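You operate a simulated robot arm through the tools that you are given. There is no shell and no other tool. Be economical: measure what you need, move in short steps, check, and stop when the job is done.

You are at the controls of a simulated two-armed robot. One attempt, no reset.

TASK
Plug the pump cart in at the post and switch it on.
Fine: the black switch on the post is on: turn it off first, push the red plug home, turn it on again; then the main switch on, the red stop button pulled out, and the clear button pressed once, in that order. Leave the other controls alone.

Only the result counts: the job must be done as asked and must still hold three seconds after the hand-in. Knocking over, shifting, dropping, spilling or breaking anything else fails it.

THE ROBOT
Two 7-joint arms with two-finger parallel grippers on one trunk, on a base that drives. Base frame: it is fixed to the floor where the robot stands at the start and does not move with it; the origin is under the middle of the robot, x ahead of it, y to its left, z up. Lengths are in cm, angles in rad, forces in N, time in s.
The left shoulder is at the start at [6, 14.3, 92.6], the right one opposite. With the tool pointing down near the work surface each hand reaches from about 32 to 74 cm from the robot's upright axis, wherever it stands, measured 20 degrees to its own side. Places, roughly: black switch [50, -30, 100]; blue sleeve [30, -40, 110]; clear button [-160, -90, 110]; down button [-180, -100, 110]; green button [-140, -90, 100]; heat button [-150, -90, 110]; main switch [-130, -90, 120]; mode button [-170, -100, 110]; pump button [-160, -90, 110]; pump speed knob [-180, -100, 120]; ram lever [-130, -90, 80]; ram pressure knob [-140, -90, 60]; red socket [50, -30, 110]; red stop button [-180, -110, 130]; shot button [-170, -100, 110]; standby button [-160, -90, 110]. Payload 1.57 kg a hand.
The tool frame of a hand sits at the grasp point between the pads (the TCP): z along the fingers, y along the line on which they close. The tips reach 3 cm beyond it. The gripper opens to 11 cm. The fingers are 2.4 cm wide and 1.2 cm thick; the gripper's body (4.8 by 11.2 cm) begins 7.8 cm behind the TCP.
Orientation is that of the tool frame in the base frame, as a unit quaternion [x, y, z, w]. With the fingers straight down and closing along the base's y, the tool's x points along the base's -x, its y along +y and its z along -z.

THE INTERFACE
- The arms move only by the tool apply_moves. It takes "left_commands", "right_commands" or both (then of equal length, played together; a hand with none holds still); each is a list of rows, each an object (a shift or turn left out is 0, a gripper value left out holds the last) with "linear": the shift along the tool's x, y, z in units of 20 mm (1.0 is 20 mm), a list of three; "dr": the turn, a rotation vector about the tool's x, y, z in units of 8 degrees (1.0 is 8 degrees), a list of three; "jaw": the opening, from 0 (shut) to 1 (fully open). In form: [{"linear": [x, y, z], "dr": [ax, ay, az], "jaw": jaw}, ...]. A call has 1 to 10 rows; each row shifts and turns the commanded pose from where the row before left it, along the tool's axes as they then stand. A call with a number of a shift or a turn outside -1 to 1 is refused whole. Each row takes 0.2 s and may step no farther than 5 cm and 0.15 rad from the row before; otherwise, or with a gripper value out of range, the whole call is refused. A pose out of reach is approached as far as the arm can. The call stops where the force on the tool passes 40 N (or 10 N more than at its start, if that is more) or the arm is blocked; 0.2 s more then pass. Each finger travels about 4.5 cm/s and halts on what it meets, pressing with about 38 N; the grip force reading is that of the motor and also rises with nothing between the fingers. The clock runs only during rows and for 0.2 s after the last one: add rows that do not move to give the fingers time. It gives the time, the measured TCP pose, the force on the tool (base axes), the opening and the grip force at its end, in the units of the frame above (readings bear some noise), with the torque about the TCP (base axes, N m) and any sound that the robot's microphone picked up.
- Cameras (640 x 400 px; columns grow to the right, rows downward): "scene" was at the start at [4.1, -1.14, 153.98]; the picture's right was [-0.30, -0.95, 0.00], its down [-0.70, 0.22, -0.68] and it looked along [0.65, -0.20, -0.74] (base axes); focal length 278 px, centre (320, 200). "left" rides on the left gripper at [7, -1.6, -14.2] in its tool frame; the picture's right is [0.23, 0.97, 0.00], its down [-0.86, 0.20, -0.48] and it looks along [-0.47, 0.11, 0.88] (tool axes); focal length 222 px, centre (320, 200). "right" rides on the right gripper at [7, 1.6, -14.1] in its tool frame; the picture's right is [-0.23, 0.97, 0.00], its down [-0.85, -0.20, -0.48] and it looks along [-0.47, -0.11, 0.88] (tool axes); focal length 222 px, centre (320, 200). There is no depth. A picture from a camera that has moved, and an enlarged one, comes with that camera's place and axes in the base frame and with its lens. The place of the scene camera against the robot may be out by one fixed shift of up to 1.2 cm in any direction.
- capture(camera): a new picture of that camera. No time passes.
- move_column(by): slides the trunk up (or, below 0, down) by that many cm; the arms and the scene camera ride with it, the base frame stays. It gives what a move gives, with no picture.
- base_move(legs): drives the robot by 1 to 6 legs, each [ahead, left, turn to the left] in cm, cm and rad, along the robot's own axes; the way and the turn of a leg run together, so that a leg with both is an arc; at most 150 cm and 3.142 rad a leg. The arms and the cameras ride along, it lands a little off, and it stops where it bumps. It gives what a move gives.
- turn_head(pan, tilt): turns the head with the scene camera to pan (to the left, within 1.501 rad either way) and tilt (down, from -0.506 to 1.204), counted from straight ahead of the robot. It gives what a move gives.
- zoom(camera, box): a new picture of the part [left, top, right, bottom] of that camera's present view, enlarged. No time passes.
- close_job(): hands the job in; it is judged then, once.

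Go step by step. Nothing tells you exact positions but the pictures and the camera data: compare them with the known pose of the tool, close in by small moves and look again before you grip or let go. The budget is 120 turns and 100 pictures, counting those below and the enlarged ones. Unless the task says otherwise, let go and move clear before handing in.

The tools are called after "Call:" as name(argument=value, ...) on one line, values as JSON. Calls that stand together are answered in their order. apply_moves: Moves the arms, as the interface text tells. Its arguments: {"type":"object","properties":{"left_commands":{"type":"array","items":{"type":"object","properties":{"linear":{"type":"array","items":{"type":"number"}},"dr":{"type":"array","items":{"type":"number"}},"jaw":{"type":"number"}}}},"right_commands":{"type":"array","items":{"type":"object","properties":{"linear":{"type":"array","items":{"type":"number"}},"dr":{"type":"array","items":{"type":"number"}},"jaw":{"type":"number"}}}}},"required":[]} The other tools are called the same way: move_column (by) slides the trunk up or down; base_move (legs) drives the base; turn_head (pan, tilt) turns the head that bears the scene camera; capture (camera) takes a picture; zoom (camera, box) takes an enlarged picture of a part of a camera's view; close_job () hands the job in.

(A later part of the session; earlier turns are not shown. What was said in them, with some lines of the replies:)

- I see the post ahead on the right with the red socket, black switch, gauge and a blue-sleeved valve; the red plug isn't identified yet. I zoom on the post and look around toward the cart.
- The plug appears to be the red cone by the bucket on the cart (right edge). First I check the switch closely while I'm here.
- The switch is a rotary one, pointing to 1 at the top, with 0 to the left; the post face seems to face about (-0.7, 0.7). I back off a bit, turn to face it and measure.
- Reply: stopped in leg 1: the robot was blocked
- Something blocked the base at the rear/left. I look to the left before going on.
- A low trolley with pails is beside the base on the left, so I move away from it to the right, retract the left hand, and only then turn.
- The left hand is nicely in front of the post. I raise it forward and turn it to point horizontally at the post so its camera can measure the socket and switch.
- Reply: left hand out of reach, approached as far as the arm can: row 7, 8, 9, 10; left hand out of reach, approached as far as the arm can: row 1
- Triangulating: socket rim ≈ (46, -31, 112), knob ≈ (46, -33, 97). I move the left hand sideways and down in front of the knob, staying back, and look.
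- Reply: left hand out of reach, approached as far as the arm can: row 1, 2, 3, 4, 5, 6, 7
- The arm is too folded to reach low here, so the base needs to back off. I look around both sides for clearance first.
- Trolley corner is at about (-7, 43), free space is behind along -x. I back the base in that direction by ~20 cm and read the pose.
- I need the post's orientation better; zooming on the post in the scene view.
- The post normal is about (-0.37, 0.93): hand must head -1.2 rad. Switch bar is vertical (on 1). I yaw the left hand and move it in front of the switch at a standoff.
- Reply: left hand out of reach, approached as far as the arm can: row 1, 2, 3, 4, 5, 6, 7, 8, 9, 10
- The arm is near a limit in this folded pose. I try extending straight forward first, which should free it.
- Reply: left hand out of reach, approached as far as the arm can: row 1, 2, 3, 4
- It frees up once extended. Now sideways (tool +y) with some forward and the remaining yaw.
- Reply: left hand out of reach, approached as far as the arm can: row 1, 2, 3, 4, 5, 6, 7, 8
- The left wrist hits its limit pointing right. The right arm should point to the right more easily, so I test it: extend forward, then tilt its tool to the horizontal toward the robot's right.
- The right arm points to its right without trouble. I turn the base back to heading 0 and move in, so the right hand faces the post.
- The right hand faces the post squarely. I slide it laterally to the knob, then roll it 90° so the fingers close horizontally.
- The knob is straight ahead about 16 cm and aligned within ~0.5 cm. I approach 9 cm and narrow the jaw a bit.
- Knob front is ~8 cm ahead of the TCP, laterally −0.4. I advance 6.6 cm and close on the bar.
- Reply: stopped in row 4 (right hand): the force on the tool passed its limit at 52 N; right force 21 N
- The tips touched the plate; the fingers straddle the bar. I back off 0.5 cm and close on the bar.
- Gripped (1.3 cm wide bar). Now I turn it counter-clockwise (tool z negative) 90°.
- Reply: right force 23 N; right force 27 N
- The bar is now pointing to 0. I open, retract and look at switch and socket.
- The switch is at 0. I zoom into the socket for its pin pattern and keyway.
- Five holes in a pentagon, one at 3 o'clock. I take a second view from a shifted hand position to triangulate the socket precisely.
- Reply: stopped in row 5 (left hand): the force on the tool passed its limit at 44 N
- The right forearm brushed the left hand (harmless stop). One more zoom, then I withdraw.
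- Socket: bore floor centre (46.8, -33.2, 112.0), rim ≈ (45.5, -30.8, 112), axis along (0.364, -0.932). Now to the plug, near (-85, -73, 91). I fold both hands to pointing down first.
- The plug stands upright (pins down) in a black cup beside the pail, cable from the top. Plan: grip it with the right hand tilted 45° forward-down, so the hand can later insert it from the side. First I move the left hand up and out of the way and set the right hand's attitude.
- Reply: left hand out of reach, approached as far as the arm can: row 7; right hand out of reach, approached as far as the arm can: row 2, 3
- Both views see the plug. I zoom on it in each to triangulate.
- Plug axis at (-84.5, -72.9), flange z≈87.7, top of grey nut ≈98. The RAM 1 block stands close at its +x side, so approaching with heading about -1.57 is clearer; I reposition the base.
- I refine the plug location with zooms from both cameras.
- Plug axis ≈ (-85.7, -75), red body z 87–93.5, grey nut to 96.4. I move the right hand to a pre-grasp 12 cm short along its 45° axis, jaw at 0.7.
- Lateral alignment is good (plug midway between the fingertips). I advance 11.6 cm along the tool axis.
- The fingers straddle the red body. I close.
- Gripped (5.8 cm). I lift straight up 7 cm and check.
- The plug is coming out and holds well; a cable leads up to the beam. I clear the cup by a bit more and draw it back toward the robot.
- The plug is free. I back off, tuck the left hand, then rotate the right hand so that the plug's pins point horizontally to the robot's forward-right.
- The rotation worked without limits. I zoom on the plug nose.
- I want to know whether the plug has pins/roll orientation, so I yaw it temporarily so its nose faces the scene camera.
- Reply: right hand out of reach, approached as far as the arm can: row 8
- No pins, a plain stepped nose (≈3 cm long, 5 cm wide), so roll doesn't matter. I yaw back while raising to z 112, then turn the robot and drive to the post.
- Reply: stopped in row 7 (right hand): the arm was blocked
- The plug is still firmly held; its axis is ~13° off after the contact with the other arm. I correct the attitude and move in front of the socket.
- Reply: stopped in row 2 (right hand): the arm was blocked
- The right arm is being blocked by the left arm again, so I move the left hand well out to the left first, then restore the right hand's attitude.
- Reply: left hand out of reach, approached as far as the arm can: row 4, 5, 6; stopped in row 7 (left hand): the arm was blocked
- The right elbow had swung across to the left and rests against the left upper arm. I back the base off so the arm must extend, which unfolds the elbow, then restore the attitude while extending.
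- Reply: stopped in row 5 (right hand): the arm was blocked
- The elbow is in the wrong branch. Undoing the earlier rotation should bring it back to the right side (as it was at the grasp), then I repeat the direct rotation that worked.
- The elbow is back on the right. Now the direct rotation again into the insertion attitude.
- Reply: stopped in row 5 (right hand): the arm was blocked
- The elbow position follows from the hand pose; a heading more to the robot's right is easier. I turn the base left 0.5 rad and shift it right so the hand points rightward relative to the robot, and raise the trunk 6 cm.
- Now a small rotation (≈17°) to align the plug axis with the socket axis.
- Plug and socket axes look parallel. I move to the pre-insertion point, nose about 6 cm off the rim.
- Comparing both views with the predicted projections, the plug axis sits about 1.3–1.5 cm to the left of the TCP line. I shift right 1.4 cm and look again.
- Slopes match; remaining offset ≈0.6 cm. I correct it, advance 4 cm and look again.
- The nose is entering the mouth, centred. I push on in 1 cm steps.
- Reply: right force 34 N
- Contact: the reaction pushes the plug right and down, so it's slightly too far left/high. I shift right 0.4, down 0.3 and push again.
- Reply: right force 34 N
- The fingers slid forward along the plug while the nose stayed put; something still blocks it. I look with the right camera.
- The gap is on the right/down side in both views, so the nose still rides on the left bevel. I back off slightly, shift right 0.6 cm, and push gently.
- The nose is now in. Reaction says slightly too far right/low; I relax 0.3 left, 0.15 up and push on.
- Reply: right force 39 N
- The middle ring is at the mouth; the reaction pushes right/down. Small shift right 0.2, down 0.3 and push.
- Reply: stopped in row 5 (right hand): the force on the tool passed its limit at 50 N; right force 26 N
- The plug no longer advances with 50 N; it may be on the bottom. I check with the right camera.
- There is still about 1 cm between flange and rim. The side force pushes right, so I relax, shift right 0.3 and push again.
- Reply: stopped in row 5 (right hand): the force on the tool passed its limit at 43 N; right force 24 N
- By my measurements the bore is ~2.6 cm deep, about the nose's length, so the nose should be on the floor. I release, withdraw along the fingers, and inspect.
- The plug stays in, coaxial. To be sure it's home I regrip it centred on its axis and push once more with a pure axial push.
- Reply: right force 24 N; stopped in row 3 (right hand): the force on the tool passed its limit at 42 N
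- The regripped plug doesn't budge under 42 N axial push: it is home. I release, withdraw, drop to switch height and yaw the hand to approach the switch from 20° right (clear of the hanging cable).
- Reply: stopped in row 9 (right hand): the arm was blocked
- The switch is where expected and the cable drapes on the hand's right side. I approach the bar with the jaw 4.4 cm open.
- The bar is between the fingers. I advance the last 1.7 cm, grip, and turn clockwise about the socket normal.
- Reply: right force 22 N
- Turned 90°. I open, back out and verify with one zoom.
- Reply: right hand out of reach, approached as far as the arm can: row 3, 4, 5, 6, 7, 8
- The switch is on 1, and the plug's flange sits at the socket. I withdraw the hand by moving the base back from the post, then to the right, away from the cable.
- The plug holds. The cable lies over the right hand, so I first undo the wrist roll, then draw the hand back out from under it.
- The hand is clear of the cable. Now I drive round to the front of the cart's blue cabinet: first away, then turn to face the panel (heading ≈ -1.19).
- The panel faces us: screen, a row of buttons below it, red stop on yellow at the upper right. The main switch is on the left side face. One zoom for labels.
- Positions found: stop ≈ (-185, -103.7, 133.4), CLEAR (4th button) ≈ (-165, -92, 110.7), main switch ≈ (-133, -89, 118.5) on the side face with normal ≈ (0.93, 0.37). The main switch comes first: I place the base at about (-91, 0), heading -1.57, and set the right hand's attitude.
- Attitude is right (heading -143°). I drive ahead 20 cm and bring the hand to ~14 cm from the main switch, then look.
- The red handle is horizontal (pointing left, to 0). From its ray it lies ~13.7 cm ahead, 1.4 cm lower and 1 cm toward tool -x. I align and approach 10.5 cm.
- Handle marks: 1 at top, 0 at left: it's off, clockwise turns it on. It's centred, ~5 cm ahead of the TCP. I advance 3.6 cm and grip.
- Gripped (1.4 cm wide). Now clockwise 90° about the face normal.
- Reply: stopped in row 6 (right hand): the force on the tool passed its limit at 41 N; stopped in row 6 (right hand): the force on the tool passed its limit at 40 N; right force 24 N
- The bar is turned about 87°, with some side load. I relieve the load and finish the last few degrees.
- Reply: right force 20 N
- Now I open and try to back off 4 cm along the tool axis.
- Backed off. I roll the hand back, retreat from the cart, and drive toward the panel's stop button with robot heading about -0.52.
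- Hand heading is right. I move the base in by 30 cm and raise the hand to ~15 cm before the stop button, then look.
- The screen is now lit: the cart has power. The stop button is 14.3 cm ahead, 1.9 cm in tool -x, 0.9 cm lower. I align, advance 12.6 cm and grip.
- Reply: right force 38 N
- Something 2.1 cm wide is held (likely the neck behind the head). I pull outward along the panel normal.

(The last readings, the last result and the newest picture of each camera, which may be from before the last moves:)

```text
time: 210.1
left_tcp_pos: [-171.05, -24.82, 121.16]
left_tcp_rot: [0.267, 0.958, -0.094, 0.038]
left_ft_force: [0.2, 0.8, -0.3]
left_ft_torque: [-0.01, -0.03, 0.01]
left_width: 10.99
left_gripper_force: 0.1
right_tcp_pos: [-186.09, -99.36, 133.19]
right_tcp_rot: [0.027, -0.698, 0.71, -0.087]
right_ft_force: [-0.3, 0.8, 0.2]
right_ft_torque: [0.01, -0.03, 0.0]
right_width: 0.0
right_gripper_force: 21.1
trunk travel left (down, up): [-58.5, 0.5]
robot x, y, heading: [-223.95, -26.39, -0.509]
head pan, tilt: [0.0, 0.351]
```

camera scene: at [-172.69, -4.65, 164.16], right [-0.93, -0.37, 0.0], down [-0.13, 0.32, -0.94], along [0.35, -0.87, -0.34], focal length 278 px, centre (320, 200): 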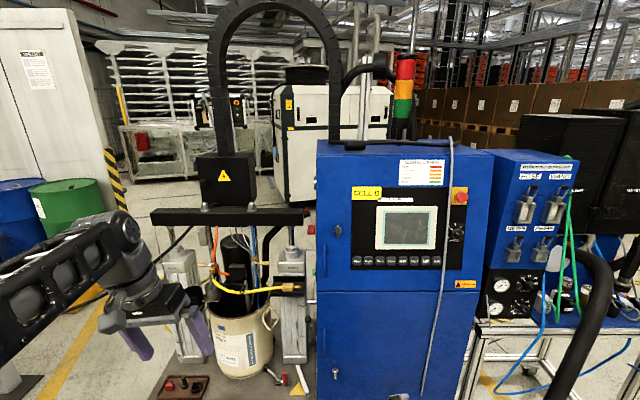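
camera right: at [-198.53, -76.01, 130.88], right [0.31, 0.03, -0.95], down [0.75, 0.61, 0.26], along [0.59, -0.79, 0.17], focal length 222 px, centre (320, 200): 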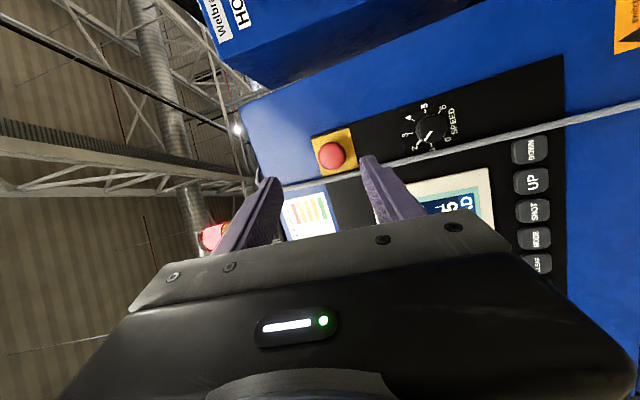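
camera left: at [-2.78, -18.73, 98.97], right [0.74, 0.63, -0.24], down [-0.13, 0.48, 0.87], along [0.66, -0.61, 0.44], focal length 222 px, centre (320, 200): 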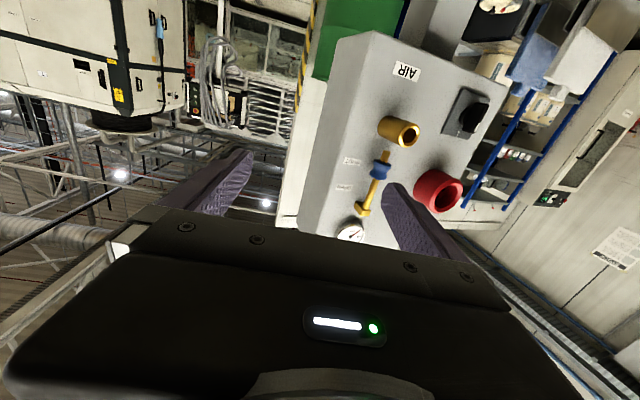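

It slipped off the dome, so the grip was too shallow and a bit high. I open, go 1.5 cm deeper and 1 cm lower than before, and grip again.

Call:
apply_moves(right_commands=[{"linear": [0, 0, -1], "jaw": 0.6}, {"linear": [-0.1, 0.55, 0]}, {}, {}, {"linear": [0, 0, 1]}, {"linear": [0, 0, 1]}, {"linear": [0, 0, 0.4]}, {"linear": [0, 0, 0.3]}])

Call:
apply_moves(right_commands=[{"jaw": 0}, {}, {}, {}])

```text
time: 211.8
left_tcp_pos: [-170.86, -24.86, 121.33]
left_tcp_rot: [0.267, 0.959, -0.093, 0.037]
left_ft_force: [-0.1, -0.8, 0.1]
left_ft_torque: [-0.03, -0.03, 0.02]
left_width: 10.98
left_gripper_force: 0.2
right_tcp_pos: [-185.27, -102.83, 131.99]
right_tcp_rot: [0.027, -0.699, 0.71, -0.087]
right_ft_force: [-0.2, -0.4, -1.0]
right_ft_torque: [0.01, 0.02, 0.02]
right_width: 6.62
right_gripper_force: 0.0
trunk travel left (down, up): [-58.5, 0.5]
robot x, y, heading: [-223.44, -26.4, -0.51]
head pan, tilt: [0.0, 0.351]
```

```text
time: 213.0
left_tcp_pos: [-170.99, -24.77, 121.3]
left_tcp_rot: [0.268, 0.958, -0.093, 0.037]
left_ft_force: [-0.1, 0.5, -1.2]
left_ft_torque: [0.03, -0.04, -0.03]
left_width: 11.0
left_gripper_force: 0.0
right_tcp_pos: [-185.44, -102.8, 132.69]
right_tcp_rot: [0.025, -0.694, 0.714, -0.088]
right_ft_force: [-1.1, -1.1, 7.5]
right_ft_torque: [-0.55, -0.37, -0.47]
right_width: 3.79
right_gripper_force: 42.5
trunk travel left (down, up): [-58.5, 0.5]
robot x, y, heading: [-223.4, -26.44, -0.505]
head pan, tilt: [0.0, 0.351]
stopped in row 4 (right hand): the force on the tool passed its limit at 40 N (the readings are from after the stop); the commanded pose is now the measured one
```

Full head grip (3.8 cm). Now pull out along the normal.

Call:
apply_moves(right_commands=[{"linear": [0.04, -0.05, -0.19]}, {"linear": [0.04, -0.05, -0.19]}, {"linear": [0.04, -0.05, -0.19]}, {"linear": [0.04, -0.05, -0.19]}])

```text
time: 214.0
left_tcp_pos: [-170.79, -25.05, 121.2]
left_tcp_rot: [0.267, 0.958, -0.093, 0.036]
left_ft_force: [0.6, 0.1, -0.3]
left_ft_torque: [-0.05, -0.03, -0.01]
left_width: 11.0
left_gripper_force: 0.0
right_tcp_pos: [-185.76, -101.84, 132.95]
right_tcp_rot: [0.028, -0.695, 0.713, -0.089]
right_ft_force: [6.2, -13.7, 3.4]
right_ft_torque: [-0.37, -0.22, -0.32]
right_width: 3.8
right_gripper_force: 44.4
trunk travel left (down, up): [-58.5, 0.5]
robot x, y, heading: [-223.41, -26.69, -0.508]
head pan, tilt: [0.0, 0.351]
stopped in row 4 (right hand): the force on the tool passed its limit at 43 N (the readings are from after the stop); the commanded pose is now the measured one
```

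It moved out about 1 cm to its end stop while gripped. I release, retreat, close the fingers, and shift the base toward the CLEAR button.

Call:
apply_moves(right_commands=[{"jaw": 0.65}, {}, {}, {"linear": [0, 0, -1]}, {"linear": [0, 0, -1]}, {"linear": [0, 0, -1]}, {"linear": [0, 0, -1]}, {"linear": [0, 0, -1]}, {"linear": [0, 0, -1]}, {"linear": [0, 0, -1]}])

Call:
apply_moves(right_commands=[{"linear": [0, 0, -1], "jaw": 0}, {"linear": [0, 0, -1]}, {"linear": [0, 0, -1]}, {}, {}, {}])

Call:
base_move(legs=[[15.7, 8.7, 0]])

```text
time: 216.2
left_tcp_pos: [-170.96, -24.95, 121.3]
left_tcp_rot: [0.268, 0.958, -0.094, 0.037]
left_ft_force: [0.4, 0.6, 0.3]
left_ft_torque: [-0.02, 0.0, -0.01]
left_width: 11.0
left_gripper_force: 0.0
right_tcp_pos: [-188.16, -87.78, 132.68]
right_tcp_rot: [0.026, -0.694, 0.714, -0.089]
right_ft_force: [-0.6, 0.1, -0.7]
right_ft_torque: [-0.01, -0.01, -0.02]
right_width: 7.11
right_gripper_force: 0.0
trunk travel left (down, up): [-58.5, 0.5]
robot x, y, heading: [-223.6, -26.79, -0.507]
head pan, tilt: [0.0, 0.351]
```

```text
time: 217.6
left_tcp_pos: [-170.77, -24.89, 121.29]
left_tcp_rot: [0.268, 0.958, -0.094, 0.036]
left_ft_force: [0.0, 0.2, 0.0]
left_ft_torque: [0.0, 0.02, 0.02]
left_width: 10.97
left_gripper_force: 0.0
right_tcp_pos: [-189.1, -82.01, 132.31]
right_tcp_rot: [0.027, -0.694, 0.714, -0.088]
right_ft_force: [0.3, -0.1, -0.5]
right_ft_torque: [0.0, 0.01, 0.01]
right_width: 0.0
right_gripper_force: 21.2
trunk travel left (down, up): [-58.5, 0.5]
robot x, y, heading: [-223.74, -26.62, -0.514]
head pan, tilt: [0.0, 0.351]
```

```text
time: 219.1
left_tcp_pos: [-152.9, -24.99, 121.2]
left_tcp_rot: [0.268, 0.958, -0.093, 0.037]
left_ft_force: [0.3, -0.4, -0.3]
left_ft_torque: [0.0, 0.02, -0.05]
left_width: 10.96
left_gripper_force: 0.0
right_tcp_pos: [-171.13, -82.02, 132.21]
right_tcp_rot: [0.026, -0.694, 0.714, -0.088]
right_ft_force: [0.7, 0.0, -0.7]
right_ft_torque: [0.03, 0.0, -0.03]
right_width: 0.02
right_gripper_force: 21.7
trunk travel left (down, up): [-58.5, 0.5]
robot x, y, heading: [-205.98, -26.54, -0.51]
head pan, tilt: [0.0, 0.351]
```

Now down to the CLEAR button's height, stopping 5 cm in front, then the last picture.

Call:
apply_moves(right_commands=[{"linear": [-0.08, 1, 0]}, {"linear": [-0.08, 1, 0]}, {"linear": [-0.08, 1, 0]}, {"linear": [-0.08, 1, 0]}, {"linear": [-0.08, 1, 0]}, {"linear": [-0.08, 1, 0]}, {"linear": [-0.08, 1, 0]}, {"linear": [-0.08, 1, 0]}, {"linear": [-0.08, 1, 0]}, {"linear": [-0.08, 1, 0]}])

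Call:
apply_moves(right_commands=[{"linear": [0, 1, 0]}, {"linear": [0, 0.05, 0.75]}, {"linear": [0, 0, 0.7]}])

Call:
capture(camera="right")

```text
time: 221.3
left_tcp_pos: [-152.96, -25.05, 121.19]
left_tcp_rot: [0.268, 0.958, -0.094, 0.037]
left_ft_force: [-0.3, 0.1, -0.4]
left_ft_torque: [-0.02, 0.01, 0.01]
left_width: 11.02
left_gripper_force: 0.0
right_tcp_pos: [-167.84, -82.25, 112.6]
right_tcp_rot: [0.025, -0.695, 0.714, -0.089]
right_ft_force: [0.4, 0.1, 1.0]
right_ft_torque: [0.03, 0.01, 0.0]
right_width: 0.01
right_gripper_force: 21.3
trunk travel left (down, up): [-58.5, 0.5]
robot x, y, heading: [-205.39, -26.39, -0.51]
head pan, tilt: [0.0, 0.351]
```

```text
time: 222.1
left_tcp_pos: [-153.03, -25.08, 121.43]
left_tcp_rot: [0.268, 0.958, -0.095, 0.036]
left_ft_force: [-0.4, -0.3, -0.4]
left_ft_torque: [-0.01, 0.0, -0.03]
left_width: 11.01
left_gripper_force: 0.0
right_tcp_pos: [-167.23, -85.05, 110.45]
right_tcp_rot: [0.026, -0.694, 0.714, -0.09]
right_ft_force: [-0.4, 0.0, -0.6]
right_ft_torque: [-0.05, -0.01, 0.01]
right_width: 0.04
right_gripper_force: 21.7
trunk travel left (down, up): [-58.5, 0.5]
robot x, y, heading: [-205.73, -26.57, -0.51]
head pan, tilt: [0.0, 0.351]
```

```text
0 pictures are left
camera right: at [-176.14, -72.28, 107.82], right [0.31, 0.02, -0.95], down [0.75, 0.61, 0.26], along [0.59, -0.79, 0.18], focal length 222 px, centre (320, 200)
```

right: 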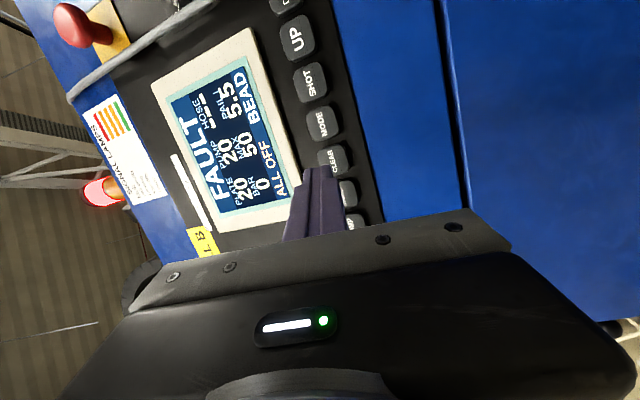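

The display shows FAULT, the stop is out, and CLEAR lies slightly lower and to the left of the fingertip line. I correct (-0.5 cm x, +1.1 cm down) and press once.

Call:
apply_moves(right_commands=[{"linear": [-0.27, 0.55, 0]}, {"linear": [0, 0, 0.9]}, {"linear": [0, 0, 0.7]}])

Call:
apply_moves(right_commands=[{"linear": [0, 0, 0.15]}, {"linear": [0, 0, 0.15]}, {"linear": [0, 0, 0.15]}, {"linear": [0, 0, 0.15]}, {"linear": [0, 0, 0.15]}, {"linear": [0, 0, 0.15]}, {"linear": [0, 0, 0.15]}, {"linear": [0, 0, 0.15]}, {"linear": [0, 0, 0.15]}, {"linear": [0, 0, 0.15]}])

```text
time: 222.9
left_tcp_pos: [-153.01, -25.12, 121.39]
left_tcp_rot: [0.269, 0.958, -0.094, 0.037]
left_ft_force: [-0.2, -0.4, -0.4]
left_ft_torque: [0.02, 0.0, -0.02]
left_width: 11.0
left_gripper_force: 0.1
right_tcp_pos: [-166.0, -88.1, 109.56]
right_tcp_rot: [0.027, -0.694, 0.714, -0.088]
right_ft_force: [0.7, 0.1, -0.5]
right_ft_torque: [0.0, -0.01, -0.03]
right_width: 0.0
right_gripper_force: 21.6
trunk travel left (down, up): [-58.5, 0.5]
robot x, y, heading: [-206.05, -26.71, -0.503]
head pan, tilt: [0.0, 0.351]
```

```text
time: 225.1
left_tcp_pos: [-153.01, -24.93, 121.31]
left_tcp_rot: [0.268, 0.958, -0.094, 0.037]
left_ft_force: [0.6, -0.3, 0.4]
left_ft_torque: [0.01, -0.01, -0.02]
left_width: 11.02
left_gripper_force: 0.0
right_tcp_pos: [-165.62, -91.09, 109.62]
right_tcp_rot: [0.027, -0.694, 0.714, -0.089]
right_ft_force: [-0.5, 1.7, -1.3]
right_ft_torque: [0.01, 0.01, 0.02]
right_width: 0.0
right_gripper_force: 21.5
trunk travel left (down, up): [-58.5, 0.5]
robot x, y, heading: [-205.51, -26.47, -0.508]
head pan, tilt: [0.0, 0.351]
```

Light contact begins (1.7 N). I continue the same press in small steps.

Call:
apply_moves(right_commands=[{"linear": [0, 0, 0.1]}, {"linear": [0, 0, 0.1]}, {"linear": [0, 0, 0.1]}, {"linear": [0, 0, 0.1]}])

```text
time: 226.1
left_tcp_pos: [-153.07, -24.74, 121.33]
left_tcp_rot: [0.268, 0.958, -0.096, 0.037]
left_ft_force: [0.0, -0.1, -0.7]
left_ft_torque: [-0.03, 0.02, -0.01]
left_width: 11.0
left_gripper_force: 0.1
right_tcp_pos: [-165.38, -91.6, 109.64]
right_tcp_rot: [0.027, -0.694, 0.714, -0.089]
right_ft_force: [-6.4, 24.3, -8.2]
right_ft_torque: [0.42, 0.2, 0.26]
right_width: 0.0
right_gripper_force: 21.2
trunk travel left (down, up): [-58.5, 0.5]
robot x, y, heading: [-205.89, -26.28, -0.508]
head pan, tilt: [0.0, 0.351]
heard: click
```

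A click was heard: CLEAR is pressed. I withdraw straight back and clear of the cart.

Call:
apply_moves(right_commands=[{"linear": [0, 0, -1]}, {"linear": [0, 0, -1]}, {"linear": [0, 0, -1]}, {"linear": [0, 0, -1]}, {"linear": [0, 0, -1]}, {"linear": [0, 0, -1]}, {"linear": [0, 0, -1]}, {"linear": [0, 0, -1]}])

Call:
base_move(legs=[[-8, 12, 0]])

```text
time: 228.1
left_tcp_pos: [-153.04, -24.94, 121.23]
left_tcp_rot: [0.267, 0.958, -0.093, 0.037]
left_ft_force: [-0.1, 0.3, 0.2]
left_ft_torque: [0.01, 0.0, 0.0]
left_width: 10.99
left_gripper_force: 0.0
right_tcp_pos: [-171.76, -80.5, 107.26]
right_tcp_rot: [0.0, -0.701, 0.713, -0.037]
right_ft_force: [0.2, 0.1, -0.4]
right_ft_torque: [0.03, -0.02, -0.02]
right_width: 0.01
right_gripper_force: 20.6
trunk travel left (down, up): [-58.5, 0.5]
robot x, y, heading: [-205.57, -26.3, -0.511]
head pan, tilt: [0.0, 0.351]
stopped in row 8 (right hand): the arm was blocked; the commanded pose is now the measured one
```

```text
time: 229.4
left_tcp_pos: [-154.22, -10.59, 121.23]
left_tcp_rot: [0.268, 0.958, -0.094, 0.036]
left_ft_force: [0.3, 0.3, 0.0]
left_ft_torque: [-0.03, 0.01, -0.02]
left_width: 11.01
left_gripper_force: 0.1
right_tcp_pos: [-172.87, -66.12, 107.47]
right_tcp_rot: [0.0, -0.7, 0.713, -0.036]
right_ft_force: [0.4, 1.1, -0.7]
right_ft_torque: [0.0, 0.01, -0.01]
right_width: 0.01
right_gripper_force: 21.1
trunk travel left (down, up): [-58.5, 0.5]
robot x, y, heading: [-207.14, -12.28, -0.507]
head pan, tilt: [0.0, 0.351]
```

Both hands are clear of the cart and the post, so I hand the job in.

Call:
close_job()

```text
The job is handed in.
```

I plugged the pump cart in at the post and switched it on. The order was post switch off, red plug pushed home, post switch on, main switch on, stop button pulled out, clear button pressed once.

- **Plug:** it did not move under a 42 N push, and the cart's display lit after I turned the main switch on.
- **Stop button:** it came out about 1 cm to its end stop.
- **Clear button:** I heard it click. I had no pictures left by then, so I did not see whether the FAULT on the display went away.
- **Contact:** the base was stopped once by something early on, most likely the low trolley beside the start position. I saw nothing displaced.
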